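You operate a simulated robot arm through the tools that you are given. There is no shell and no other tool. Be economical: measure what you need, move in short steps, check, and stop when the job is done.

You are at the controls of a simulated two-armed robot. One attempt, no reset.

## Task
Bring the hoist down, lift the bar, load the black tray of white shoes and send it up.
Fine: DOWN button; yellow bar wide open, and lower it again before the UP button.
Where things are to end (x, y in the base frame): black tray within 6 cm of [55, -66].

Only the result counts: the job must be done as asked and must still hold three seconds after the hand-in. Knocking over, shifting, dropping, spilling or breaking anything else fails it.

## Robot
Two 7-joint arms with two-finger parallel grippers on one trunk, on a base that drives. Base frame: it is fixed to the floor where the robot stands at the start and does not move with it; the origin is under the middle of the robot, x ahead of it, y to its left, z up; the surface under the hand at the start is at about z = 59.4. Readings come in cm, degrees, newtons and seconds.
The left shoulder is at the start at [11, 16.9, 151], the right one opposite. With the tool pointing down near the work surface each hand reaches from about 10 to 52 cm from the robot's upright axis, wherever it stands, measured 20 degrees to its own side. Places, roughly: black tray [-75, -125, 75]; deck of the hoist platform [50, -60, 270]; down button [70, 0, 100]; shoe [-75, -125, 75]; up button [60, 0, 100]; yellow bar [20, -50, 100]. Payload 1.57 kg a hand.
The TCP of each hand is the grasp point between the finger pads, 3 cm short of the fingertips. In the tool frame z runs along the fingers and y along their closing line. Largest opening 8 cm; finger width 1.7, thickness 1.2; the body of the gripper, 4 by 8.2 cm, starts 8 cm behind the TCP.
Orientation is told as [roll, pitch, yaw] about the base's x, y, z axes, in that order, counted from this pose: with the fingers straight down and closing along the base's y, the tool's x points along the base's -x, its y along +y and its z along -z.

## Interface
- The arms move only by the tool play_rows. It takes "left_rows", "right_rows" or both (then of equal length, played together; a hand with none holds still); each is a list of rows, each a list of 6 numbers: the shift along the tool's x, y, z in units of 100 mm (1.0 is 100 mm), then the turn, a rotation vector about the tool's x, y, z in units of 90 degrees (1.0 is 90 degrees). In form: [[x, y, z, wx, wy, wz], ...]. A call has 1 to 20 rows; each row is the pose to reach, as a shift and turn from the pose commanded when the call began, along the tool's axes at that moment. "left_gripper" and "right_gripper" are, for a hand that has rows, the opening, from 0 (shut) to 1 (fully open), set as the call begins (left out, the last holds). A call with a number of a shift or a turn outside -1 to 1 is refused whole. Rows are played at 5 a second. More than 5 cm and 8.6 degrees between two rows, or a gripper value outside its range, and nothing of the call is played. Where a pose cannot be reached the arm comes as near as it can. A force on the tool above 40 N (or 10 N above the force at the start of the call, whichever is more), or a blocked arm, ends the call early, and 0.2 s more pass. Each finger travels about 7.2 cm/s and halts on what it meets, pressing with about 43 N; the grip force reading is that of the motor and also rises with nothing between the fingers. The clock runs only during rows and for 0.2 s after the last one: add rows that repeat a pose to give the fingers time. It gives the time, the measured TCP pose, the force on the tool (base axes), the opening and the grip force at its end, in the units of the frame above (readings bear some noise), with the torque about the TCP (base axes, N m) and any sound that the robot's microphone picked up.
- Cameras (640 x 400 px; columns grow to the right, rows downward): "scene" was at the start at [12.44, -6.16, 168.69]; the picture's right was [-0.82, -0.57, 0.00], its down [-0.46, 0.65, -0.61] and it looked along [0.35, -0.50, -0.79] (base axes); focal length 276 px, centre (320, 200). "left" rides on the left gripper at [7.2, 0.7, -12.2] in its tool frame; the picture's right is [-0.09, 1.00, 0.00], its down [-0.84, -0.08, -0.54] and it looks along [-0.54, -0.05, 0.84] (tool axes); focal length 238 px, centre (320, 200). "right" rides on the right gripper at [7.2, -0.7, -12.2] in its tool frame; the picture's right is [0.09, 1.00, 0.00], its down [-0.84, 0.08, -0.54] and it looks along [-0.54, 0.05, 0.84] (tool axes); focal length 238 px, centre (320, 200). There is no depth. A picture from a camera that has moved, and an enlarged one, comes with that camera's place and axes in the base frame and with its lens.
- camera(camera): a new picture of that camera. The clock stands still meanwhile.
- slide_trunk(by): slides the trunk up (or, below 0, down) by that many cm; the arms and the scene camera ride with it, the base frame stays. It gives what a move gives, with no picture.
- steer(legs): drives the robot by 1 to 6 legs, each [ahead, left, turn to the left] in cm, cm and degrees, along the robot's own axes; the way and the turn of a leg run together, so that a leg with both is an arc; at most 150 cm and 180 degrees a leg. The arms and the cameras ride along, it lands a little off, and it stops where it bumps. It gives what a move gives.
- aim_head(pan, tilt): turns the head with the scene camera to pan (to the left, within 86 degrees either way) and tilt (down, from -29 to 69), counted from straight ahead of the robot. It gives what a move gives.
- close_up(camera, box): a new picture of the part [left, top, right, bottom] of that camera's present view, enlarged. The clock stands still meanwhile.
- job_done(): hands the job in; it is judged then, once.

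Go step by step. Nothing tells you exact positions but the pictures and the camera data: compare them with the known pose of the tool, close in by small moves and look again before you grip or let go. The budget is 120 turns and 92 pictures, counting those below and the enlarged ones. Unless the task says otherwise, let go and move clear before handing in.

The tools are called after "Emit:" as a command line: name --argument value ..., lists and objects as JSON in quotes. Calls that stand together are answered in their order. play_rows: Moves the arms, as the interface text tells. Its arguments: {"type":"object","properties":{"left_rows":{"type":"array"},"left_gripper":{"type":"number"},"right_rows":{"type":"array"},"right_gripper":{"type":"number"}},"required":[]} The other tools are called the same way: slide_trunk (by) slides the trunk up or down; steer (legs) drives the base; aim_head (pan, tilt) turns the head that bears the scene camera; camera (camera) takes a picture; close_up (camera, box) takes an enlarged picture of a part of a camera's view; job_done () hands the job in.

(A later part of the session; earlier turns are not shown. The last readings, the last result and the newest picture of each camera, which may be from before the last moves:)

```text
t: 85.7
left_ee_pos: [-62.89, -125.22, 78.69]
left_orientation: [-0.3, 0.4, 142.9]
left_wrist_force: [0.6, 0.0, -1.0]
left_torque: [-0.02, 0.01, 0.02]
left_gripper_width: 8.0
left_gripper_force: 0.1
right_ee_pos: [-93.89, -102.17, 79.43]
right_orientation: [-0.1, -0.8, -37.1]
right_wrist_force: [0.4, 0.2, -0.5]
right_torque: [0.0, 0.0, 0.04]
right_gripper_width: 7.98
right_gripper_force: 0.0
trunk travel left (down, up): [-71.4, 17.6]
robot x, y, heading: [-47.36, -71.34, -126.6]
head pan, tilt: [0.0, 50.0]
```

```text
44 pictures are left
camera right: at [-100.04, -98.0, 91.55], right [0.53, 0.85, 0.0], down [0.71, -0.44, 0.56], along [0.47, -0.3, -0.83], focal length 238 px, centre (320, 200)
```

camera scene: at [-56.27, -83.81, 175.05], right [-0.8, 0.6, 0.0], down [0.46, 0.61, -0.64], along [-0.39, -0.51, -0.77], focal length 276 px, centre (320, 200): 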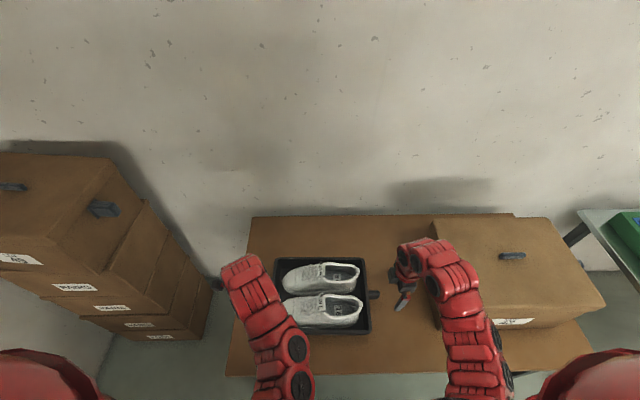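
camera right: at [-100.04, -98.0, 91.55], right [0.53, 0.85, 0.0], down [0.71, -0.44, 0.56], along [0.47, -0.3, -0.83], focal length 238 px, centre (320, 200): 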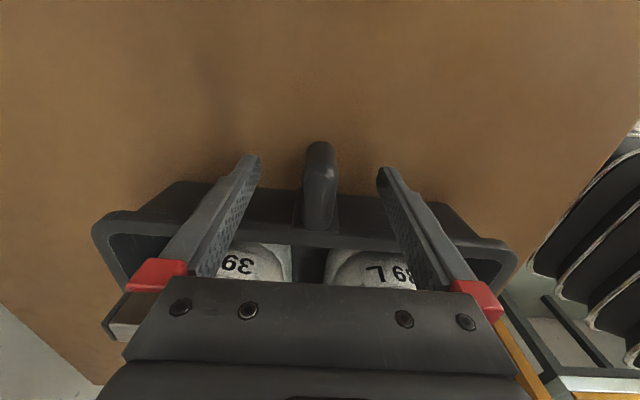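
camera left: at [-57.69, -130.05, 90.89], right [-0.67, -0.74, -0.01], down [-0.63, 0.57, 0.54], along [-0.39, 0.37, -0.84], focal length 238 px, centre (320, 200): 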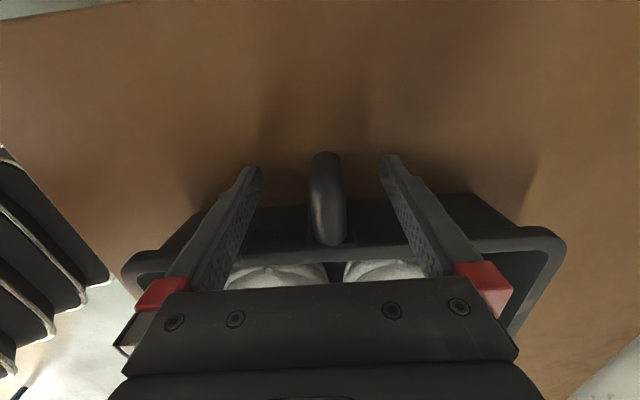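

Both lugs are between the fingers. I lower 0.7 cm more and close.

Emit:
slide_trunk --by -0.7

Emit:
play_rows --left_rows '[[0, 0, 0, 0, 0, 0], [0, 0, 0, 0, 0, 0], [0, 0, 0, 0, 0, 0], [0, 0, 0, 0, 0, 0], [0, 0, 0, 0, 0, 0]]' --right_rows '[[0, 0, 0, 0, 0, 0], [0, 0, 0, 0, 0, 0], [0, 0, 0, 0, 0, 0], [0, 0, 0, 0, 0, 0], [0, 0, 0, 0, 0, 0]]' --left_gripper 0 --right_gripper 0

Emit:
camera --camera "right"

```text
t: 86.2
left_ee_pos: [-62.95, -125.24, 77.92]
left_orientation: [-0.3, 0.4, 142.9]
left_wrist_force: [-0.3, 0.9, 0.1]
left_torque: [-0.03, -0.01, 0.02]
left_gripper_width: 7.97
left_gripper_force: 0.1
right_ee_pos: [-93.83, -102.18, 78.82]
right_orientation: [-0.1, -0.9, -37.1]
right_wrist_force: [-0.2, 0.3, 0.2]
right_torque: [0.03, 0.02, 0.0]
right_gripper_width: 8.0
right_gripper_force: 0.1
trunk travel left (down, up): [-70.7, 18.3]
robot x, y, heading: [-46.93, -71.12, -126.7]
head pan, tilt: [0.0, 50.0]
```

```text
t: 87.4
left_ee_pos: [-62.92, -125.24, 77.86]
left_orientation: [-0.3, 0.4, 142.9]
left_wrist_force: [-1.2, -1.1, -1.1]
left_torque: [-0.65, 0.61, 0.24]
left_gripper_width: 1.97
left_gripper_force: 33.8
right_ee_pos: [-93.82, -102.08, 78.76]
right_orientation: [-0.1, -0.9, -37.1]
right_wrist_force: [-1.5, -0.6, 3.0]
right_torque: [0.32, -0.27, 0.31]
right_gripper_width: 1.99
right_gripper_force: 33.4
trunk travel left (down, up): [-70.7, 18.3]
robot x, y, heading: [-46.86, -71.41, -126.9]
head pan, tilt: [0.0, 50.0]
```

```text
43 pictures are left
camera right: at [-100.05, -98.01, 90.84], right [0.53, 0.85, 0.0], down [0.71, -0.44, 0.56], along [0.47, -0.3, -0.83], focal length 238 px, centre (320, 200)
```

right: 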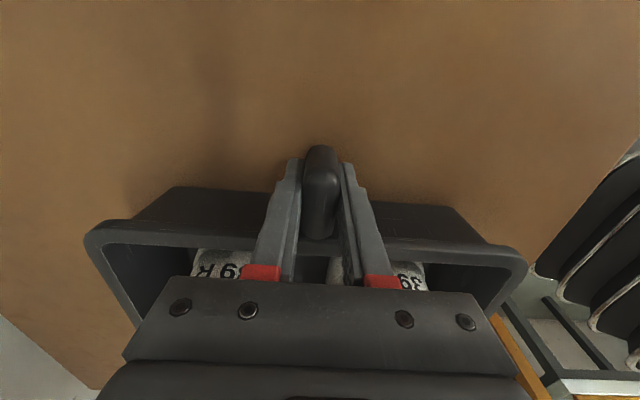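

Both grip lugs of 2 cm width. I lift slowly with the trunk and check level and forces.

Emit:
slide_trunk --by 3

Emit:
camera --camera "scene"

```text
t: 88.2
left_ee_pos: [-63.07, -125.38, 80.85]
left_orientation: [-0.3, 0.4, 142.9]
left_wrist_force: [-0.9, -0.6, -5.7]
left_torque: [-0.65, 0.22, 0.33]
left_gripper_width: 1.98
left_gripper_force: 33.8
right_ee_pos: [-93.94, -102.1, 81.79]
right_orientation: [0.0, -0.9, -37.1]
right_wrist_force: [1.5, 1.1, -4.8]
right_torque: [0.46, -0.54, 0.35]
right_gripper_width: 1.98
right_gripper_force: 32.8
trunk travel left (down, up): [-73.7, 15.3]
robot x, y, heading: [-46.97, -71.5, -126.9]
head pan, tilt: [0.0, 50.0]
```

```text
42 pictures are left
camera scene: at [-56.43, -84.05, 160.31], right [-0.8, 0.6, 0.0], down [0.46, 0.61, -0.64], along [-0.39, -0.51, -0.77], focal length 276 px, centre (320, 200)
```

scene: 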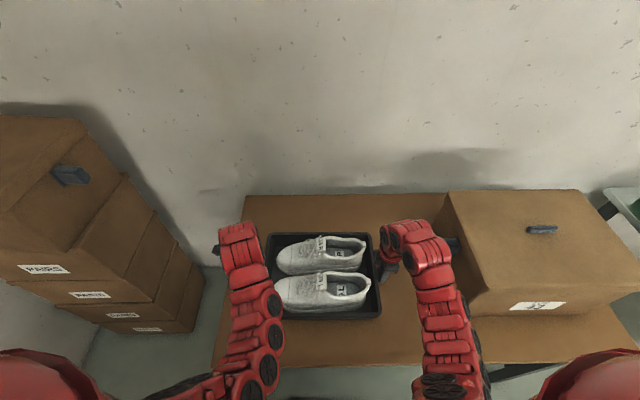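

Tray is lifted and level. I raise it a bit more, back away from the table, then move to the spot in front of the hoist and turn.

Emit:
slide_trunk --by 4

Emit:
steer --legs '[[-42, 0, 0], [-20, -34.6, 0]]'

Emit:
camera --camera "scene"

```text
t: 89.0
left_ee_pos: [-62.95, -125.24, 84.9]
left_orientation: [-0.4, 0.4, 143.0]
left_wrist_force: [-1.0, -1.9, -3.6]
left_torque: [-0.45, 0.55, 0.28]
left_gripper_width: 2.01
left_gripper_force: 33.4
right_ee_pos: [-94.03, -102.23, 85.81]
right_orientation: [-0.1, -0.9, -37.1]
right_wrist_force: [1.0, 0.5, -6.1]
right_torque: [0.52, -0.46, 0.34]
right_gripper_width: 1.97
right_gripper_force: 34.0
trunk travel left (down, up): [-77.7, 11.3]
robot x, y, heading: [-46.95, -71.31, -127.1]
head pan, tilt: [0.0, 50.0]
```

```text
t: 93.7
left_ee_pos: [-54.15, -54.69, 84.91]
left_orientation: [-0.4, 0.5, 142.2]
left_wrist_force: [-0.9, -2.4, -5.4]
left_torque: [-0.56, 0.32, 0.25]
left_gripper_width: 1.96
left_gripper_force: 33.8
right_ee_pos: [-84.73, -31.22, 85.83]
right_orientation: [-0.1, -1.0, -37.8]
right_wrist_force: [1.8, 1.1, -5.6]
right_torque: [0.48, -0.42, 0.28]
right_gripper_width: 1.96
right_gripper_force: 33.6
trunk travel left (down, up): [-77.7, 11.3]
robot x, y, heading: [-37.79, -1.09, -127.6]
head pan, tilt: [0.0, 50.0]
```

```text
41 pictures are left
camera scene: at [-47.01, -13.57, 164.32], right [-0.79, 0.61, 0.0], down [0.47, 0.61, -0.64], along [-0.39, -0.51, -0.77], focal length 276 px, centre (320, 200)
```

scene: 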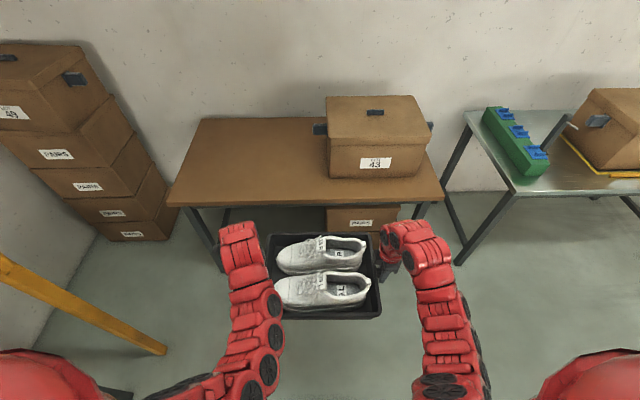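

Tray held well. Now I turn left about 90° to face the hoist.

Emit:
steer --legs '[[0, 0, 90.5]]'

Emit:
aim_head --pan 0 --tilt 35

Emit:
camera --camera "scene"

```text
t: 97.9
left_ee_pos: [16.48, -17.06, 84.95]
left_orientation: [-0.3, 0.4, -127.3]
left_wrist_force: [2.1, -0.9, -4.5]
left_torque: [-0.48, -0.48, 0.29]
left_gripper_width: 1.97
left_gripper_force: 34.0
right_ee_pos: [-6.8, -47.97, 85.5]
right_orientation: [0.0, -1.0, 52.7]
right_wrist_force: [-1.0, -0.4, -5.2]
right_torque: [0.33, 0.6, 0.29]
right_gripper_width: 1.96
right_gripper_force: 33.8
trunk travel left (down, up): [-77.7, 11.3]
robot x, y, heading: [-37.69, -0.59, -37.3]
head pan, tilt: [0.0, 50.0]
```

```text
t: 98.7
left_ee_pos: [16.46, -17.12, 84.88]
left_orientation: [-0.3, 0.3, -127.3]
left_wrist_force: [2.3, -0.6, -5.9]
left_torque: [-0.23, -0.61, 0.32]
left_gripper_width: 1.97
left_gripper_force: 33.5
right_ee_pos: [-6.75, -47.91, 85.65]
right_orientation: [0.0, -1.0, 52.8]
right_wrist_force: [-2.6, 1.1, -3.6]
right_torque: [0.74, 0.23, 0.3]
right_gripper_width: 2.0
right_gripper_force: 33.6
trunk travel left (down, up): [-77.7, 11.3]
robot x, y, heading: [-37.04, -0.82, -37.1]
head pan, tilt: [0.0, 35.0]
```

```text
40 pictures are left
camera scene: at [-23.83, -11.26, 166.49], right [-0.6, -0.8, 0.0], down [-0.46, 0.35, -0.82], along [0.65, -0.49, -0.57], focal length 276 px, centre (320, 200)
```

scene: 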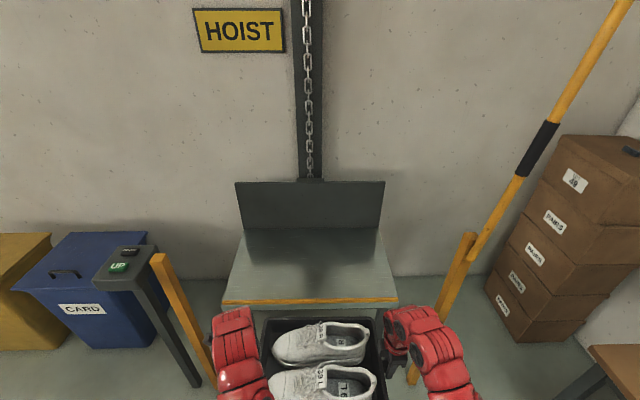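

The deck is at about z≈74, near edge at ~52 cm along my heading. I raise the tray another 8 cm, trim heading, and drive most of the way in.

Emit:
slide_trunk --by 8

Emit:
steer --legs '[[0, 0, 2.1], [25, -0.5, 0]]'

Emit:
camera --camera "scene"

Emit:
camera --camera "left"

```text
t: 99.8
left_ee_pos: [16.58, -17.14, 92.89]
left_orientation: [-0.3, 0.4, -127.2]
left_wrist_force: [2.2, 0.5, -5.3]
left_torque: [-0.39, -0.49, 0.24]
left_gripper_width: 1.97
left_gripper_force: 34.3
right_ee_pos: [-6.9, -47.92, 93.57]
right_orientation: [0.0, -0.9, 52.7]
right_wrist_force: [-1.5, 0.8, -4.2]
right_torque: [0.36, 0.52, 0.27]
right_gripper_width: 1.97
right_gripper_force: 33.5
trunk travel left (down, up): [-85.7, 3.3]
robot x, y, heading: [-37.66, -0.99, -37.1]
head pan, tilt: [0.0, 35.0]
```

```text
t: 102.0
left_ee_pos: [36.92, -29.95, 92.84]
left_orientation: [-0.4, 0.5, -125.3]
left_wrist_force: [1.8, 0.3, -3.8]
left_torque: [-0.48, -0.41, 0.3]
left_gripper_width: 1.97
left_gripper_force: 33.9
right_ee_pos: [14.59, -61.57, 93.83]
right_orientation: [-0.1, -0.9, 54.6]
right_wrist_force: [-2.7, 0.6, -5.8]
right_torque: [0.16, 0.65, 0.3]
right_gripper_width: 1.97
right_gripper_force: 34.1
trunk travel left (down, up): [-85.7, 3.3]
robot x, y, heading: [-17.43, -15.7, -35.2]
head pan, tilt: [0.0, 35.0]
```

```text
39 pictures are left
camera scene: at [-3.63, -25.42, 174.51], right [-0.58, -0.82, 0.0], down [-0.47, 0.33, -0.82], along [0.67, -0.47, -0.57], focal length 276 px, centre (320, 200)
```

scene: 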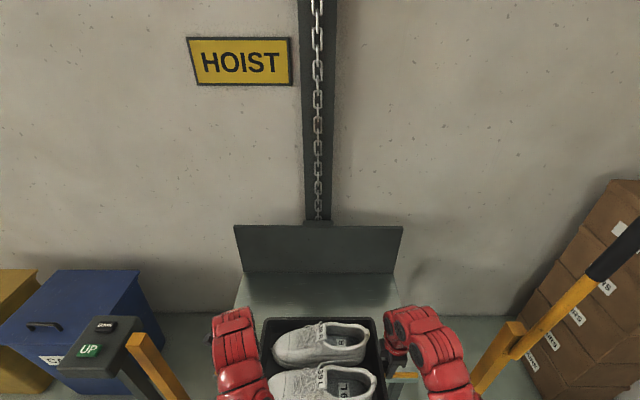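

```text
38 pictures are left
camera left: at [41.56, -24.58, 105.18], right [0.76, -0.65, -0.01], down [-0.55, -0.64, 0.54], along [-0.35, -0.4, -0.84], focal length 238 px, centre (320, 200)
```

left: 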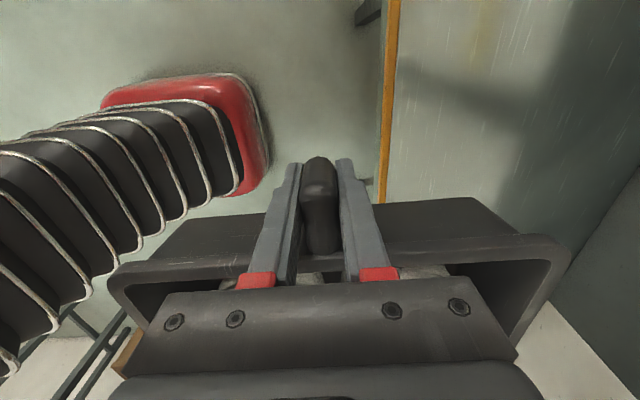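

Aligned laterally. I advance 25 cm further and check clearances.

Emit:
steer --legs '[[25, 0, 0]]'

Emit:
aim_head --pan 0 --tilt 50

Emit:
camera --camera "scene"

Emit:
camera --camera "left"

```text
t: 103.8
left_ee_pos: [57.28, -44.37, 92.99]
left_orientation: [-0.4, 0.4, -125.4]
left_wrist_force: [2.7, 0.4, -5.3]
left_torque: [-0.26, -0.56, 0.3]
left_gripper_width: 1.99
left_gripper_force: 34.3
right_ee_pos: [35.13, -76.08, 93.65]
right_orientation: [0.0, -0.9, 54.5]
right_wrist_force: [-2.0, 0.5, -5.2]
right_torque: [0.35, 0.53, 0.32]
right_gripper_width: 1.96
right_gripper_force: 34.0
trunk travel left (down, up): [-85.7, 3.3]
robot x, y, heading: [3.05, -30.13, -35.2]
head pan, tilt: [0.0, 35.0]
```

```text
t: 104.6
left_ee_pos: [57.38, -44.34, 92.88]
left_orientation: [-0.4, 0.5, -125.5]
left_wrist_force: [2.0, -0.5, -6.5]
left_torque: [-0.29, -0.56, 0.32]
left_gripper_width: 1.98
left_gripper_force: 33.4
right_ee_pos: [35.18, -76.1, 93.59]
right_orientation: [0.0, -0.9, 54.6]
right_wrist_force: [-1.9, -1.1, -3.4]
right_torque: [0.74, 0.23, 0.24]
right_gripper_width: 2.0
right_gripper_force: 33.1
trunk travel left (down, up): [-85.7, 3.3]
robot x, y, heading: [3.2, -30.05, -35.4]
head pan, tilt: [0.0, 50.0]
```

```text
37 pictures are left
camera scene: at [16.03, -39.34, 172.32], right [-0.58, -0.82, 0.0], down [-0.63, 0.44, -0.64], along [0.52, -0.37, -0.77], focal length 276 px, centre (320, 200)
```

scene: 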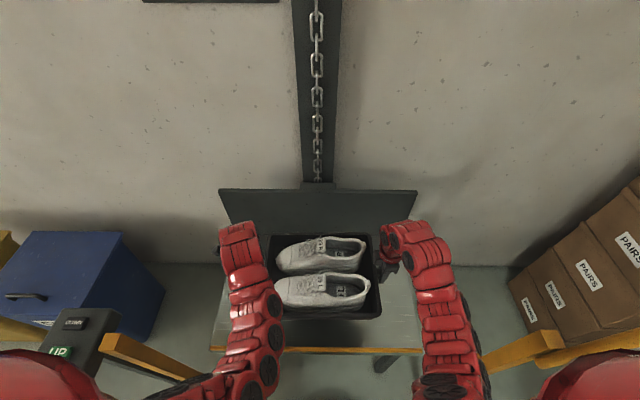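

```text
36 pictures are left
camera left: at [62.05, -39.09, 105.11], right [0.76, -0.65, -0.01], down [-0.55, -0.64, 0.54], along [-0.35, -0.4, -0.84], focal length 238 px, centre (320, 200)
```

left: 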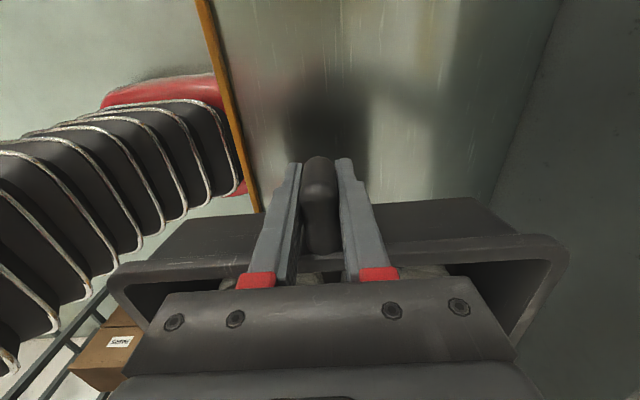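

Clear so far; tray centre now at about (46.3,-60.2). Another 10.5 cm ahead puts it on target.

Emit:
steer --legs '[[10.5, 0.3, 0]]'

Emit:
slide_trunk --by -8

Emit:
camera --camera "scene"

Emit:
camera --camera "left"

```text
t: 105.8
left_ee_pos: [65.68, -50.44, 92.8]
left_orientation: [-0.4, 0.3, -125.8]
left_wrist_force: [2.9, -0.1, -4.8]
left_torque: [-0.45, -0.45, 0.26]
left_gripper_width: 1.95
left_gripper_force: 33.3
right_ee_pos: [43.35, -81.88, 93.62]
right_orientation: [-0.1, -0.9, 54.4]
right_wrist_force: [-2.4, -0.1, -5.8]
right_torque: [0.33, 0.47, 0.3]
right_gripper_width: 1.99
right_gripper_force: 34.2
trunk travel left (down, up): [-85.7, 3.3]
robot x, y, heading: [11.64, -35.44, -35.7]
head pan, tilt: [0.0, 50.0]
```

```text
t: 107.0
left_ee_pos: [65.59, -50.36, 84.84]
left_orientation: [-0.3, 0.4, -125.6]
left_wrist_force: [1.7, 0.2, -7.0]
left_torque: [-0.27, -0.55, 0.31]
left_gripper_width: 1.99
left_gripper_force: 33.6
right_ee_pos: [43.43, -81.88, 85.69]
right_orientation: [0.0, -1.0, 54.3]
right_wrist_force: [-2.1, 0.8, -4.0]
right_torque: [0.63, 0.31, 0.33]
right_gripper_width: 1.96
right_gripper_force: 33.1
trunk travel left (down, up): [-77.7, 11.3]
robot x, y, heading: [11.48, -35.82, -35.4]
head pan, tilt: [0.0, 50.0]
```

```text
35 pictures are left
camera scene: at [24.43, -45.01, 164.32], right [-0.58, -0.81, 0.0], down [-0.62, 0.45, -0.64], along [0.52, -0.37, -0.77], focal length 276 px, centre (320, 200)
```

scene: 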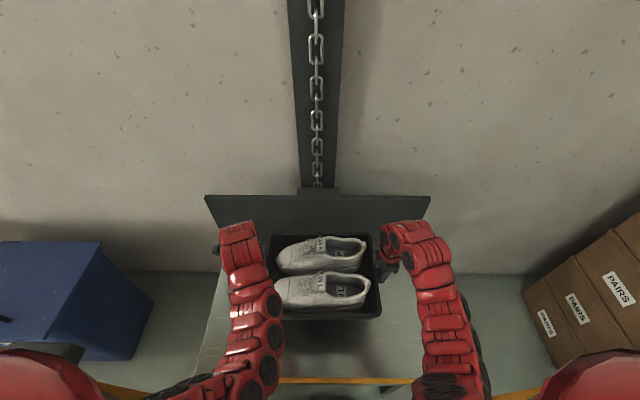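

```text
34 pictures are left
camera left: at [70.46, -44.96, 97.13], right [0.76, -0.66, -0.01], down [-0.55, -0.64, 0.54], along [-0.36, -0.4, -0.84], focal length 238 px, centre (320, 200)
```

left: 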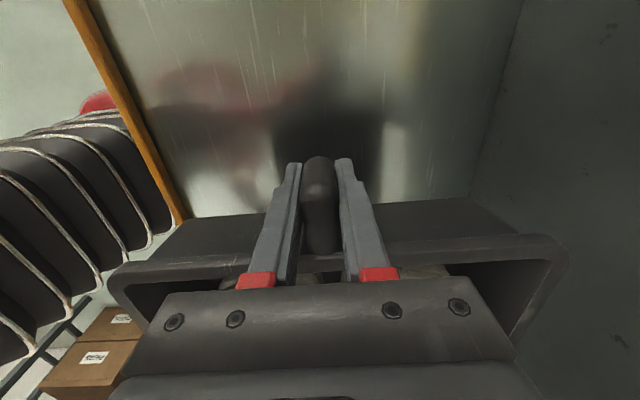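

Hands' midpoint is (54.5,-66.1), right on target. I lower in steps, watching the forces.

Emit:
slide_trunk --by -5

Emit:
slide_trunk --by -3

Emit:
camera --camera "left"

```text
t: 107.9
left_ee_pos: [65.72, -50.3, 79.94]
left_orientation: [-0.5, 0.4, -125.7]
left_wrist_force: [0.5, -0.5, -4.8]
left_torque: [-0.38, -0.43, 0.23]
left_gripper_width: 1.99
left_gripper_force: 33.0
right_ee_pos: [43.39, -81.85, 80.66]
right_orientation: [0.0, -1.0, 54.3]
right_wrist_force: [-1.7, 0.3, -4.2]
right_torque: [0.3, 0.53, 0.3]
right_gripper_width: 1.96
right_gripper_force: 33.3
trunk travel left (down, up): [-72.7, 16.3]
robot x, y, heading: [11.42, -36.19, -35.4]
head pan, tilt: [0.0, 50.0]
```

```text
t: 108.6
left_ee_pos: [65.65, -50.32, 77.0]
left_orientation: [-0.4, 0.3, -125.8]
left_wrist_force: [1.6, 0.3, -3.8]
left_torque: [-0.47, -0.39, 0.22]
left_gripper_width: 2.02
left_gripper_force: 33.9
right_ee_pos: [43.3, -81.72, 77.7]
right_orientation: [0.0, -0.9, 54.4]
right_wrist_force: [-1.8, 0.3, -5.6]
right_torque: [0.13, 0.58, 0.28]
right_gripper_width: 2.0
right_gripper_force: 33.9
trunk travel left (down, up): [-69.7, 19.3]
robot x, y, heading: [11.28, -35.46, -35.2]
head pan, tilt: [0.0, 50.0]
```

```text
33 pictures are left
camera left: at [70.41, -44.92, 89.15], right [0.76, -0.66, -0.01], down [-0.55, -0.64, 0.54], along [-0.36, -0.4, -0.84], focal length 238 px, centre (320, 200)
```

left: 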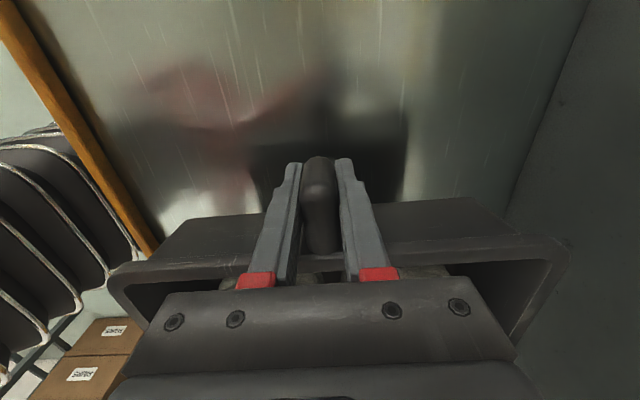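

Still hanging free. I continue down in small steps.

Emit:
slide_trunk --by -4

Emit:
slide_trunk --by -1.5

Emit:
camera --camera "left"

Emit:
camera --camera "scene"

```text
t: 109.5
left_ee_pos: [65.65, -50.34, 72.95]
left_orientation: [-0.4, 0.4, -125.7]
left_wrist_force: [1.1, 0.7, -4.2]
left_torque: [-0.56, -0.45, 0.28]
left_gripper_width: 1.98
left_gripper_force: 33.3
right_ee_pos: [43.32, -81.85, 73.69]
right_orientation: [0.1, -1.0, 54.3]
right_wrist_force: [-2.0, -0.3, -5.7]
right_torque: [0.25, 0.63, 0.27]
right_gripper_width: 1.97
right_gripper_force: 33.9
trunk travel left (down, up): [-65.7, 23.3]
robot x, y, heading: [11.12, -35.64, -35.6]
head pan, tilt: [0.0, 50.0]
```

```text
t: 110.1
left_ee_pos: [65.69, -50.24, 71.47]
left_orientation: [-0.3, 0.3, -125.7]
left_wrist_force: [1.0, -1.0, -4.4]
left_torque: [-0.52, -0.45, 0.23]
left_gripper_width: 1.98
left_gripper_force: 33.7
right_ee_pos: [43.34, -81.72, 72.13]
right_orientation: [0.0, -0.9, 54.4]
right_wrist_force: [-1.3, 0.3, -6.1]
right_torque: [0.28, 0.58, 0.29]
right_gripper_width: 1.99
right_gripper_force: 34.1
trunk travel left (down, up): [-64.2, 24.8]
robot x, y, heading: [11.6, -35.59, -35.6]
head pan, tilt: [0.0, 50.0]
```

```text
32 pictures are left
camera left: at [70.41, -44.92, 83.64], right [0.76, -0.66, -0.01], down [-0.55, -0.64, 0.54], along [-0.36, -0.4, -0.84], focal length 238 px, centre (320, 200)
```

left: 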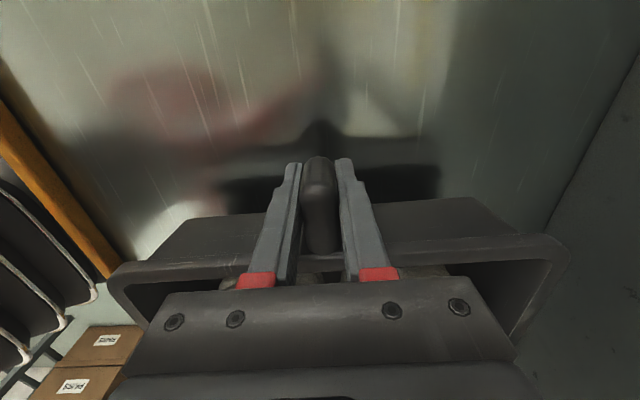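

```text
31 pictures are left
camera scene: at [24.36, -44.96, 150.82], right [-0.58, -0.81, 0.0], down [-0.62, 0.45, -0.64], along [0.52, -0.37, -0.77], focal length 276 px, centre (320, 200)
```

scene: 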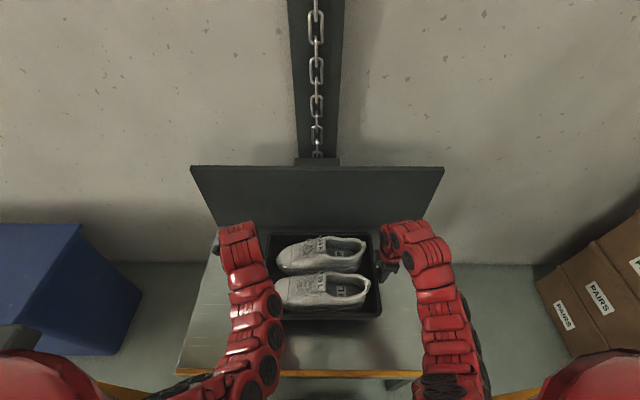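

The shadow is closing in on the tray; a few centimetres remain. Continuing down.

Emit:
slide_trunk --by -1.5

Emit:
slide_trunk --by -1

Emit:
camera --camera "left"

```text
t: 110.7
left_ee_pos: [65.71, -50.18, 69.87]
left_orientation: [-0.4, 0.4, -125.7]
left_wrist_force: [0.4, -0.5, -4.1]
left_torque: [-0.57, -0.45, 0.22]
left_gripper_width: 1.97
left_gripper_force: 33.8
right_ee_pos: [43.32, -81.79, 70.66]
right_orientation: [-0.1, -0.9, 54.3]
right_wrist_force: [-2.2, 0.7, -6.1]
right_torque: [0.29, 0.54, 0.25]
right_gripper_width: 1.97
right_gripper_force: 33.7
trunk travel left (down, up): [-62.7, 26.3]
robot x, y, heading: [11.36, -35.55, -35.4]
head pan, tilt: [0.0, 50.0]
```

```text
t: 111.3
left_ee_pos: [65.75, -50.26, 69.04]
left_orientation: [-0.4, 0.4, -125.6]
left_wrist_force: [1.5, -0.8, -4.8]
left_torque: [-0.53, -0.41, 0.29]
left_gripper_width: 1.98
left_gripper_force: 33.9
right_ee_pos: [43.42, -81.77, 69.68]
right_orientation: [0.0, -0.9, 54.3]
right_wrist_force: [-1.5, 0.2, -5.8]
right_torque: [0.34, 0.59, 0.28]
right_gripper_width: 1.97
right_gripper_force: 33.5
trunk travel left (down, up): [-61.7, 27.3]
robot x, y, heading: [11.55, -35.66, -35.4]
head pan, tilt: [0.0, 50.0]
```

```text
30 pictures are left
camera left: at [70.41, -44.92, 81.14], right [0.76, -0.66, -0.01], down [-0.55, -0.64, 0.54], along [-0.36, -0.4, -0.84], focal length 238 px, centre (320, 200)
```

left: 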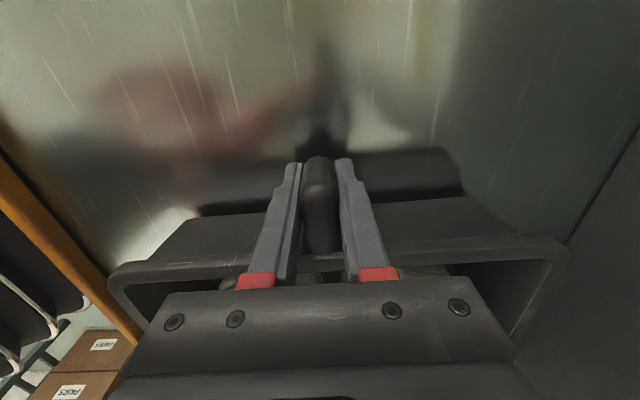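

Nearly touching. Half-centimetre steps now.

Emit:
slide_trunk --by -0.7

Emit:
slide_trunk --by -0.5

Emit:
slide_trunk --by -0.4

Emit:
camera --camera "left"

```text
t: 111.8
left_ee_pos: [65.71, -50.28, 68.22]
left_orientation: [-0.4, 0.4, -125.7]
left_wrist_force: [1.3, 0.2, -4.2]
left_torque: [-0.5, -0.38, 0.28]
left_gripper_width: 1.97
left_gripper_force: 33.5
right_ee_pos: [43.29, -81.78, 69.01]
right_orientation: [-0.1, -0.9, 54.3]
right_wrist_force: [-1.5, -0.5, -5.4]
right_torque: [0.31, 0.5, 0.27]
right_gripper_width: 1.97
right_gripper_force: 34.3
trunk travel left (down, up): [-61.0, 28.0]
robot x, y, heading: [11.45, -35.82, -35.4]
head pan, tilt: [0.0, 50.0]
```

```text
t: 112.4
left_ee_pos: [65.7, -50.25, 67.81]
left_orientation: [0.0, 0.3, -125.7]
left_wrist_force: [6.7, -5.1, 10.5]
left_torque: [-0.3, 0.06, 0.31]
left_gripper_width: 1.96
left_gripper_force: 33.8
right_ee_pos: [43.36, -81.79, 68.78]
right_orientation: [-0.3, -1.0, 54.4]
right_wrist_force: [1.4, -2.8, 18.5]
right_torque: [0.31, 0.93, 0.29]
right_gripper_width: 1.98
right_gripper_force: 33.0
trunk travel left (down, up): [-60.5, 28.5]
robot x, y, heading: [11.73, -36.15, -35.3]
head pan, tilt: [0.0, 50.0]
```

```text
t: 112.9
left_ee_pos: [65.65, -50.38, 67.54]
left_orientation: [0.1, 0.3, -125.6]
left_wrist_force: [8.5, -7.3, 24.4]
left_torque: [-0.07, -0.06, 0.25]
left_gripper_width: 1.96
left_gripper_force: 33.7
right_ee_pos: [43.23, -81.73, 68.31]
right_orientation: [-0.2, -0.9, 54.4]
right_wrist_force: [6.0, -4.6, 24.0]
right_torque: [0.48, 0.76, 0.18]
right_gripper_width: 1.98
right_gripper_force: 34.2
trunk travel left (down, up): [-60.1, 28.9]
robot x, y, heading: [11.25, -35.64, -35.7]
head pan, tilt: [0.0, 50.0]
```

```text
29 pictures are left
camera left: at [70.34, -44.87, 79.8], right [0.76, -0.66, 0.0], down [-0.55, -0.64, 0.54], along [-0.35, -0.4, -0.84], focal length 238 px, centre (320, 200)
```

left: 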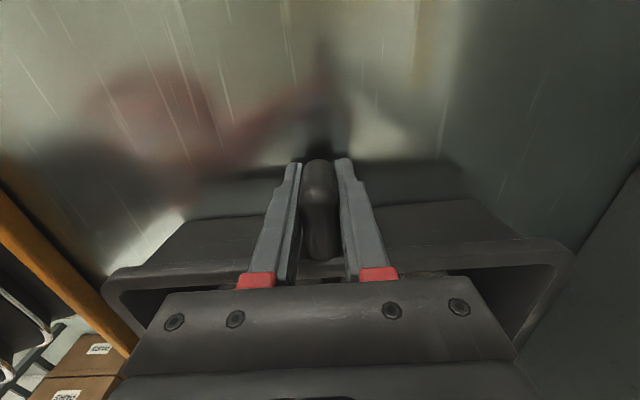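

The tray is on the deck. I relieve the pressure, open both grippers, and rise straight up.

Emit:
slide_trunk --by 0.5

Emit:
play_rows --left_rows '[[0, 0, 0, 0, 0, 0], [0, 0, 0, 0, 0, 0], [0, 0, 0, 0, 0, 0], [0, 0, 0, 0, 0, 0], [0, 0, 0, 0, 0, 0]]' --right_rows '[[0, 0, 0, 0, 0, 0], [0, 0, 0, 0, 0, 0], [0, 0, 0, 0, 0, 0], [0, 0, 0, 0, 0, 0], [0, 0, 0, 0, 0, 0]]' --left_gripper 1 --right_gripper 1

Emit:
slide_trunk --by 15

Emit:
camera --camera "scene"

```text
t: 113.5
left_ee_pos: [65.46, -50.22, 67.6]
left_orientation: [-0.6, 0.4, -125.6]
left_wrist_force: [0.5, -1.5, -3.0]
left_torque: [-0.46, -0.44, 0.28]
left_gripper_width: 2.01
left_gripper_force: 33.9
right_ee_pos: [43.16, -81.7, 68.46]
right_orientation: [0.3, -0.9, 54.4]
right_wrist_force: [-0.2, 1.1, -6.4]
right_torque: [0.1, 0.63, 0.31]
right_gripper_width: 1.99
right_gripper_force: 33.6
trunk travel left (down, up): [-60.6, 28.4]
robot x, y, heading: [11.35, -35.52, -35.6]
head pan, tilt: [0.0, 50.0]
```

```text
t: 114.7
left_ee_pos: [65.57, -50.26, 67.75]
left_orientation: [-0.4, 0.3, -125.8]
left_wrist_force: [-0.4, -0.4, 0.1]
left_torque: [0.03, 0.02, -0.04]
left_gripper_width: 8.01
left_gripper_force: 0.0
right_ee_pos: [43.23, -81.8, 68.68]
right_orientation: [-0.2, -0.9, 54.3]
right_wrist_force: [-0.3, 0.7, -0.5]
right_torque: [0.0, -0.01, 0.02]
right_gripper_width: 8.02
right_gripper_force: 0.1
trunk travel left (down, up): [-60.6, 28.4]
robot x, y, heading: [11.02, -35.91, -35.7]
head pan, tilt: [0.0, 50.0]
```

```text
t: 116.4
left_ee_pos: [65.72, -50.2, 82.86]
left_orientation: [-0.5, 0.5, -125.8]
left_wrist_force: [-0.5, -0.3, 0.1]
left_torque: [-0.02, -0.01, -0.01]
left_gripper_width: 7.98
left_gripper_force: 0.1
right_ee_pos: [43.27, -81.8, 83.65]
right_orientation: [0.0, -1.0, 54.2]
right_wrist_force: [0.2, 0.0, 0.0]
right_torque: [-0.02, 0.01, 0.03]
right_gripper_width: 7.99
right_gripper_force: 0.1
trunk travel left (down, up): [-75.6, 13.4]
robot x, y, heading: [11.41, -35.69, -35.3]
head pan, tilt: [0.0, 50.0]
```

```text
28 pictures are left
camera scene: at [24.31, -44.93, 162.23], right [-0.58, -0.81, 0.0], down [-0.62, 0.45, -0.64], along [0.52, -0.37, -0.77], focal length 276 px, centre (320, 200)
```

scene: 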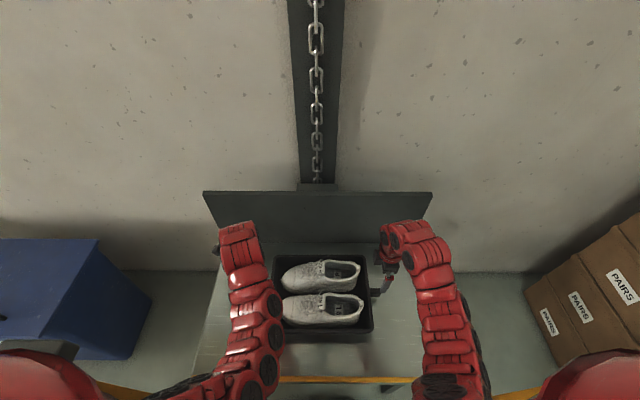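

Released cleanly with the tray on target. I raise the trunk and back straight out of the bay, then reorient the right hand for the bar.

Emit:
slide_trunk --by 12.8

Emit:
steer --legs '[[-62, 0, 0]]'

Emit:
play_rows --right_rows '[[0.06, -0.05, 0, 0.048, -0.048, 0.048], [0.12, -0.1, 0, 0.096, -0.096, 0.096], [0.18, -0.15, 0, 0.144, -0.144, 0.144], [0.25, -0.2, 0, 0.192, -0.192, 0.192], [0.31, -0.25, 0, 0.24, -0.24, 0.24], [0.37, -0.3, 0, 0.289, -0.289, 0.289], [0.43, -0.35, 0, 0.337, -0.337, 0.337], [0.5, -0.4, 0, 0.385, -0.385, 0.385], [0.56, -0.45, 0, 0.433, -0.433, 0.433], [0.62, -0.5, 0, 0.481, -0.481, 0.481], [0.68, -0.55, 0, 0.529, -0.529, 0.529], [0.75, -0.6, 0, 0.577, -0.577, 0.577], [0.81, -0.65, 0, 0.625, -0.625, 0.625], [0.87, -0.7, 0, 0.674, -0.674, 0.674], [0.93, -0.75, 0, 0.722, -0.722, 0.722], [1, -0.8, 0, 0.77, -0.77, 0.77]]'

Emit:
aim_head --pan -10 --tilt 35

Emit:
camera --camera "scene"

```text
t: 118.0
left_ee_pos: [65.65, -50.35, 95.66]
left_orientation: [-0.4, 0.4, -125.7]
left_wrist_force: [-0.1, 0.8, -0.7]
left_torque: [0.02, 0.01, 0.01]
left_gripper_width: 8.0
left_gripper_force: 0.1
right_ee_pos: [43.46, -81.85, 96.44]
right_orientation: [0.1, -0.9, 54.3]
right_wrist_force: [0.6, -0.1, -1.0]
right_torque: [0.02, 0.0, 0.0]
right_gripper_width: 7.99
right_gripper_force: 0.0
trunk travel left (down, up): [-88.4, 0.6]
robot x, y, heading: [11.44, -35.71, -35.7]
head pan, tilt: [0.0, 50.0]
```

```text
t: 121.4
left_ee_pos: [15.61, -14.51, 95.64]
left_orientation: [-0.5, 0.4, -125.5]
left_wrist_force: [0.3, -0.8, 0.7]
left_torque: [0.01, 0.0, 0.0]
left_gripper_width: 8.0
left_gripper_force: 0.0
right_ee_pos: [-6.59, -46.0, 96.37]
right_orientation: [0.0, -0.8, 54.5]
right_wrist_force: [0.3, -0.5, 0.0]
right_torque: [-0.02, 0.03, 0.02]
right_gripper_width: 7.99
right_gripper_force: 0.0
trunk travel left (down, up): [-88.4, 0.6]
robot x, y, heading: [-38.69, -0.24, -35.3]
head pan, tilt: [0.0, 50.0]
```

```text
t: 124.8
left_ee_pos: [15.61, -14.33, 95.6]
left_orientation: [-0.4, 0.3, -125.4]
left_wrist_force: [-0.2, 0.2, 0.5]
left_torque: [-0.01, -0.04, 0.01]
left_gripper_width: 7.97
left_gripper_force: 0.0
right_ee_pos: [-5.99, -58.83, 96.42]
right_orientation: [98.2, -89.0, -133.7]
right_wrist_force: [0.1, -0.7, 0.0]
right_torque: [-0.03, -0.03, 0.0]
right_gripper_width: 7.99
right_gripper_force: 0.1
trunk travel left (down, up): [-88.4, 0.6]
robot x, y, heading: [-38.92, 0.2, -35.2]
head pan, tilt: [0.0, 50.0]
```

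```text
t: 125.6
left_ee_pos: [15.61, -14.43, 95.65]
left_orientation: [-0.4, 0.3, -125.5]
left_wrist_force: [-0.8, -0.3, -0.5]
left_torque: [0.02, 0.0, -0.01]
left_gripper_width: 7.97
left_gripper_force: 0.1
right_ee_pos: [-5.97, -58.76, 96.22]
right_orientation: [93.5, -89.1, -128.9]
right_wrist_force: [0.8, -0.1, -0.5]
right_torque: [0.03, 0.0, 0.01]
right_gripper_width: 7.97
right_gripper_force: 0.1
trunk travel left (down, up): [-88.4, 0.6]
robot x, y, heading: [-38.68, -0.23, -35.3]
head pan, tilt: [-10.0, 35.0]
```

```text
27 pictures are left
camera scene: at [-25.92, -11.02, 177.2], right [-0.71, -0.7, 0.0], down [-0.4, 0.41, -0.82], along [0.58, -0.58, -0.57], focal length 276 px, centre (320, 200)
```

scene: 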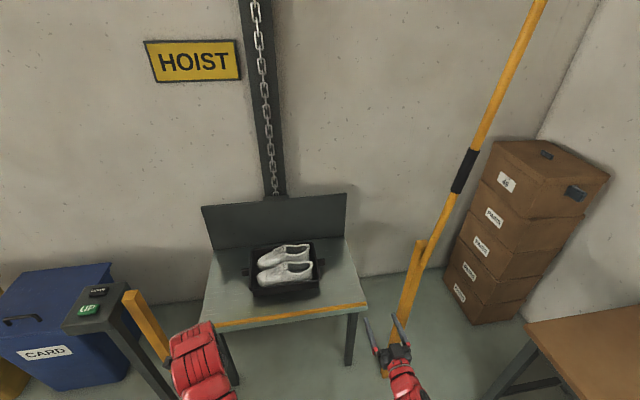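

Tray sits well on the deck. I raise the right hand toward the bar's grip height in front of it and pull the left hand back a bit.

Emit:
play_rows --right_rows '[[-0.33, -0.17, 0.08, 0, 0, 0.02], [-0.66, -0.34, 0.16, 0, 0, 0.03], [-1, -0.5, 0.2, 0, 0, 0.03]]' --left_rows '[[0, -0.33, 0, 0, 0, 0], [0, -0.66, 0, 0, 0, 0], [0, -1, 0, 0, 0, 0]]'

Emit:
play_rows --right_rows '[[-0.33, -0.17, 0.08, 0, 0, 0.02], [-0.66, -0.34, 0.16, 0, 0, 0.03], [-1, -0.5, 0.2, 0, 0, 0.03]]'

Emit:
play_rows --right_rows '[[-0.33, -0.17, 0.08, 0, 0, 0], [-0.66, -0.34, 0.16, 0, 0, 0], [-1, -0.5, 0.2, 0, 0, 0]]'

Emit:
play_rows --right_rows '[[-0.33, -0.27, 0.08, 0, 0, 0], [-0.66, -0.54, 0.16, 0, 0, 0], [-0.9, -0.8, 0.2, 0, 0, 0]]'

Emit:
camera --camera "right"

```text
t: 126.4
left_ee_pos: [7.37, -8.59, 95.72]
left_orientation: [-0.3, 0.4, -125.4]
left_wrist_force: [0.5, 0.4, 0.5]
left_torque: [0.0, -0.03, -0.03]
left_gripper_width: 8.01
left_gripper_force: 0.1
right_ee_pos: [-7.61, -64.1, 106.36]
right_orientation: [92.4, -86.4, -127.9]
right_wrist_force: [-1.2, 0.9, 0.4]
right_torque: [-0.03, 0.03, 0.03]
right_gripper_width: 7.99
right_gripper_force: 0.0
trunk travel left (down, up): [-88.4, 0.6]
robot x, y, heading: [-38.4, 0.24, -35.3]
head pan, tilt: [-10.0, 35.0]
```

```text
t: 127.2
left_ee_pos: [7.35, -8.73, 95.75]
left_orientation: [-0.4, 0.3, -125.3]
left_wrist_force: [-0.7, 0.4, 0.3]
left_torque: [0.0, -0.04, 0.02]
left_gripper_width: 8.0
left_gripper_force: 0.2
right_ee_pos: [-9.01, -69.8, 115.8]
right_orientation: [90.1, -83.7, -125.7]
right_wrist_force: [0.1, -0.4, 0.6]
right_torque: [0.03, 0.0, -0.01]
right_gripper_width: 8.0
right_gripper_force: 0.1
trunk travel left (down, up): [-88.4, 0.6]
robot x, y, heading: [-38.72, 0.01, -35.5]
head pan, tilt: [-10.0, 35.0]
```

```text
t: 128.0
left_ee_pos: [7.39, -8.79, 95.78]
left_orientation: [-0.4, 0.5, -125.4]
left_wrist_force: [0.1, -0.6, 1.2]
left_torque: [0.0, -0.01, 0.0]
left_gripper_width: 8.02
left_gripper_force: 0.1
right_ee_pos: [-10.91, -75.74, 125.22]
right_orientation: [91.1, -83.6, -126.6]
right_wrist_force: [0.2, 0.2, -0.6]
right_torque: [0.0, -0.01, 0.0]
right_gripper_width: 8.03
right_gripper_force: 0.1
trunk travel left (down, up): [-88.4, 0.6]
robot x, y, heading: [-38.75, -0.26, -35.3]
head pan, tilt: [-10.0, 35.0]
```

```text
t: 128.8
left_ee_pos: [7.26, -8.78, 95.71]
left_orientation: [-0.5, 0.5, -125.4]
left_wrist_force: [0.0, -0.1, -0.1]
left_torque: [-0.03, 0.01, -0.02]
left_gripper_width: 8.0
left_gripper_force: 0.0
right_ee_pos: [-14.49, -84.44, 133.21]
right_orientation: [90.6, -83.6, -126.1]
right_wrist_force: [0.1, 0.2, 0.7]
right_torque: [0.02, 0.0, 0.0]
right_gripper_width: 7.99
right_gripper_force: 0.0
trunk travel left (down, up): [-88.4, 0.6]
robot x, y, heading: [-38.77, -0.19, -35.3]
head pan, tilt: [-10.0, 35.0]
```

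```text
26 pictures are left
camera right: at [-24.23, -77.04, 125.92], right [0.58, 0.81, 0.02], down [-0.45, 0.3, 0.84], along [0.68, -0.5, 0.54], focal length 238 px, centre (320, 200)
```

right: 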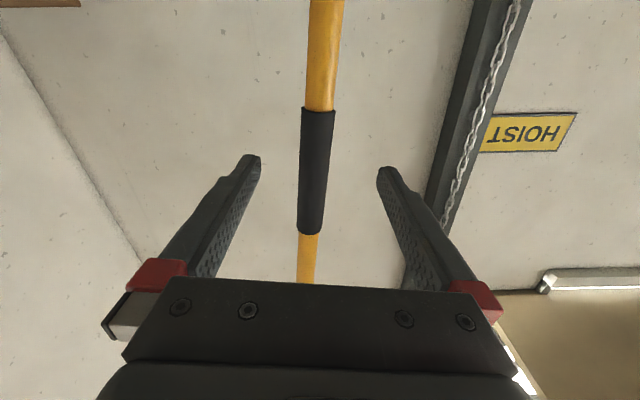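

The bar grip is centred between the open fingers. I drive ahead 11.7 cm to envelop it.

Emit:
steer --legs '[[11.7, -0.4, 0]]'

Emit:
camera --camera "right"

```text
t: 130.0
left_ee_pos: [16.57, -15.7, 95.68]
left_orientation: [-0.3, 0.4, -125.6]
left_wrist_force: [-0.2, -0.4, 0.0]
left_torque: [0.04, -0.03, -0.01]
left_gripper_width: 7.99
left_gripper_force: 0.0
right_ee_pos: [-5.19, -91.3, 133.32]
right_orientation: [91.1, -83.7, -126.6]
right_wrist_force: [-0.4, -0.3, 0.0]
right_torque: [-0.01, -0.01, 0.01]
right_gripper_width: 7.97
right_gripper_force: 0.1
trunk travel left (down, up): [-88.4, 0.6]
robot x, y, heading: [-29.48, -7.15, -35.2]
head pan, tilt: [-10.0, 35.0]
```

```text
25 pictures are left
camera right: at [-14.99, -83.9, 125.94], right [0.58, 0.81, 0.02], down [-0.45, 0.3, 0.84], along [0.68, -0.49, 0.54], focal length 238 px, centre (320, 200)
```

right: 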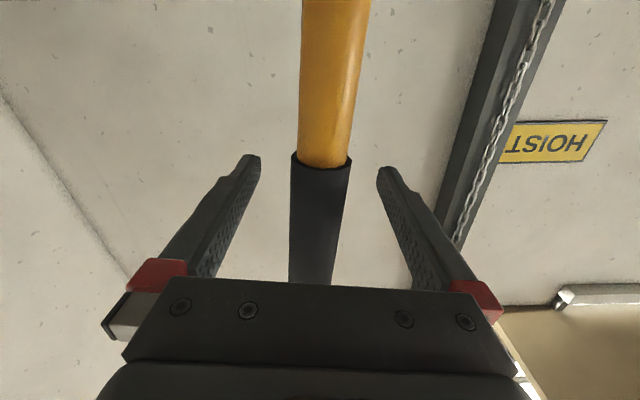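

Bar is between the fingers. I grip and start lowering along the reverse arc.

Emit:
play_rows --right_rows '[[-0.15, 0, 0, 0, 0, 0], [-0.15, 0, 0, 0, 0, 0]]'

Emit:
play_rows --right_rows '[[0, 0, 0, 0, 0, 0], [0, 0, 0, 0, 0, 0], [0, 0, 0, 0, 0, 0], [0, 0, 0, 0, 0, 0]]' --right_gripper 0

Emit:
play_rows --right_rows '[[0.01, 0.23, 0, 0, 0, -0.045], [0.033, 0.465, 0, 0, 0, -0.09]]'

```text
t: 130.6
left_ee_pos: [16.59, -15.73, 95.83]
left_orientation: [-0.3, 0.4, -125.4]
left_wrist_force: [-0.3, 0.2, -0.4]
left_torque: [0.03, -0.01, 0.03]
left_gripper_width: 8.0
left_gripper_force: 0.0
right_ee_pos: [-5.24, -91.52, 134.75]
right_orientation: [90.2, -83.6, -125.7]
right_wrist_force: [0.3, -0.9, -0.4]
right_torque: [0.03, 0.04, 0.02]
right_gripper_width: 8.01
right_gripper_force: 0.1
trunk travel left (down, up): [-88.4, 0.6]
robot x, y, heading: [-29.53, -7.05, -35.2]
head pan, tilt: [-10.0, 35.0]
```

```text
t: 131.6
left_ee_pos: [16.52, -15.65, 95.69]
left_orientation: [-0.3, 0.4, -125.3]
left_wrist_force: [0.0, -0.2, 0.3]
left_torque: [0.01, -0.04, 0.0]
left_gripper_width: 8.0
left_gripper_force: 0.0
right_ee_pos: [-5.27, -91.38, 134.79]
right_orientation: [90.8, -83.7, -126.2]
right_wrist_force: [-1.0, 1.3, 0.2]
right_torque: [-0.13, 0.14, -0.02]
right_gripper_width: 3.14
right_gripper_force: 39.9
trunk travel left (down, up): [-88.4, 0.6]
robot x, y, heading: [-29.54, -7.16, -35.3]
head pan, tilt: [-10.0, 35.0]
```

```text
t: 132.2
left_ee_pos: [16.69, -15.7, 95.72]
left_orientation: [-0.4, 0.3, -125.4]
left_wrist_force: [0.7, -1.1, 0.3]
left_torque: [0.01, 0.03, 0.0]
left_gripper_width: 8.0
left_gripper_force: 0.0
right_ee_pos: [-2.64, -87.75, 134.93]
right_orientation: [-90.6, -88.2, 55.0]
right_wrist_force: [1.8, -2.7, -2.4]
right_torque: [-0.57, -0.04, -0.34]
right_gripper_width: 3.15
right_gripper_force: 40.4
trunk travel left (down, up): [-88.4, 0.6]
robot x, y, heading: [-29.28, -7.4, -34.9]
head pan, tilt: [-10.0, 35.0]
```

Going smoothly; continuing the reverse arc.

Emit:
play_rows --right_rows '[[0.033, 0.465, 0, 0, 0, -0.09], [0.131, 0.92, 0, 0, 0, -0.18]]'

Emit:
play_rows --right_rows '[[0.033, 0.465, 0, 0, 0, -0.09], [0.131, 0.92, 0, 0, 0, -0.18]]'

```text
t: 132.8
left_ee_pos: [16.69, -15.7, 95.66]
left_orientation: [-0.4, 0.3, -125.4]
left_wrist_force: [-0.8, 0.0, 0.0]
left_torque: [0.01, 0.0, 0.01]
left_gripper_width: 7.99
left_gripper_force: 0.0
right_ee_pos: [2.7, -80.28, 133.36]
right_orientation: [-89.8, -71.9, 54.2]
right_wrist_force: [2.4, -1.2, -1.9]
right_torque: [0.71, 0.46, -0.22]
right_gripper_width: 3.18
right_gripper_force: 39.7
trunk travel left (down, up): [-88.4, 0.6]
robot x, y, heading: [-29.83, -7.0, -35.2]
head pan, tilt: [-10.0, 35.0]
```

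```text
t: 133.4
left_ee_pos: [16.72, -15.77, 95.69]
left_orientation: [-0.3, 0.5, -125.4]
left_wrist_force: [-0.2, 0.8, -0.4]
left_torque: [0.02, -0.02, 0.0]
left_gripper_width: 8.01
left_gripper_force: 0.1
right_ee_pos: [7.83, -73.27, 128.88]
right_orientation: [-89.8, -55.7, 54.6]
right_wrist_force: [5.6, -1.4, 3.4]
right_torque: [0.33, 0.93, -0.55]
right_gripper_width: 3.18
right_gripper_force: 40.4
trunk travel left (down, up): [-88.4, 0.6]
robot x, y, heading: [-29.79, -7.43, -35.2]
head pan, tilt: [-10.0, 35.0]
```

Emit:
play_rows --right_rows '[[0.033, 0.465, 0, 0, 0, -0.09], [0.131, 0.92, 0, 0, 0, -0.18]]'

Emit:
play_rows --right_rows '[[0.033, 0.465, 0.02, 0, 0, -0.09], [0.131, 0.92, 0.02, 0, 0, -0.18]]'

Emit:
camera --camera "scene"

```text
t: 134.0
left_ee_pos: [16.71, -15.74, 95.58]
left_orientation: [-0.4, 0.2, -125.5]
left_wrist_force: [0.7, 0.2, 0.4]
left_torque: [-0.03, -0.01, 0.03]
left_gripper_width: 7.98
left_gripper_force: 0.0
right_ee_pos: [11.76, -67.76, 122.62]
right_orientation: [-89.9, -39.5, 54.5]
right_wrist_force: [9.2, -0.9, 1.9]
right_torque: [0.18, 0.74, -0.77]
right_gripper_width: 3.16
right_gripper_force: 40.1
trunk travel left (down, up): [-88.4, 0.6]
robot x, y, heading: [-29.61, -7.3, -35.3]
head pan, tilt: [-10.0, 35.0]
```

```text
t: 134.6
left_ee_pos: [16.74, -15.8, 95.75]
left_orientation: [-0.4, 0.4, -125.4]
left_wrist_force: [-0.3, 0.0, 0.2]
left_torque: [-0.01, 0.01, 0.0]
left_gripper_width: 7.99
left_gripper_force: 0.0
right_ee_pos: [14.55, -63.95, 114.57]
right_orientation: [-89.8, -23.3, 54.5]
right_wrist_force: [7.2, -2.9, -0.4]
right_torque: [0.02, 0.53, -0.63]
right_gripper_width: 3.19
right_gripper_force: 40.4
trunk travel left (down, up): [-88.4, 0.6]
robot x, y, heading: [-29.36, -7.07, -35.5]
head pan, tilt: [-10.0, 35.0]
```

```text
24 pictures are left
camera scene: at [-16.53, -18.07, 177.18], right [-0.71, -0.7, 0.0], down [-0.4, 0.41, -0.82], along [0.58, -0.58, -0.57], focal length 276 px, centre (320, 200)
```

scene: 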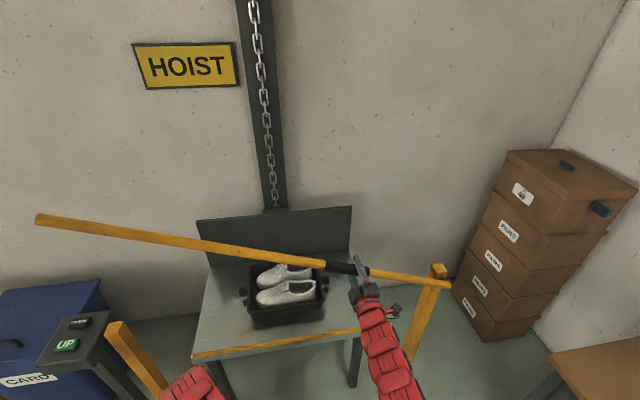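

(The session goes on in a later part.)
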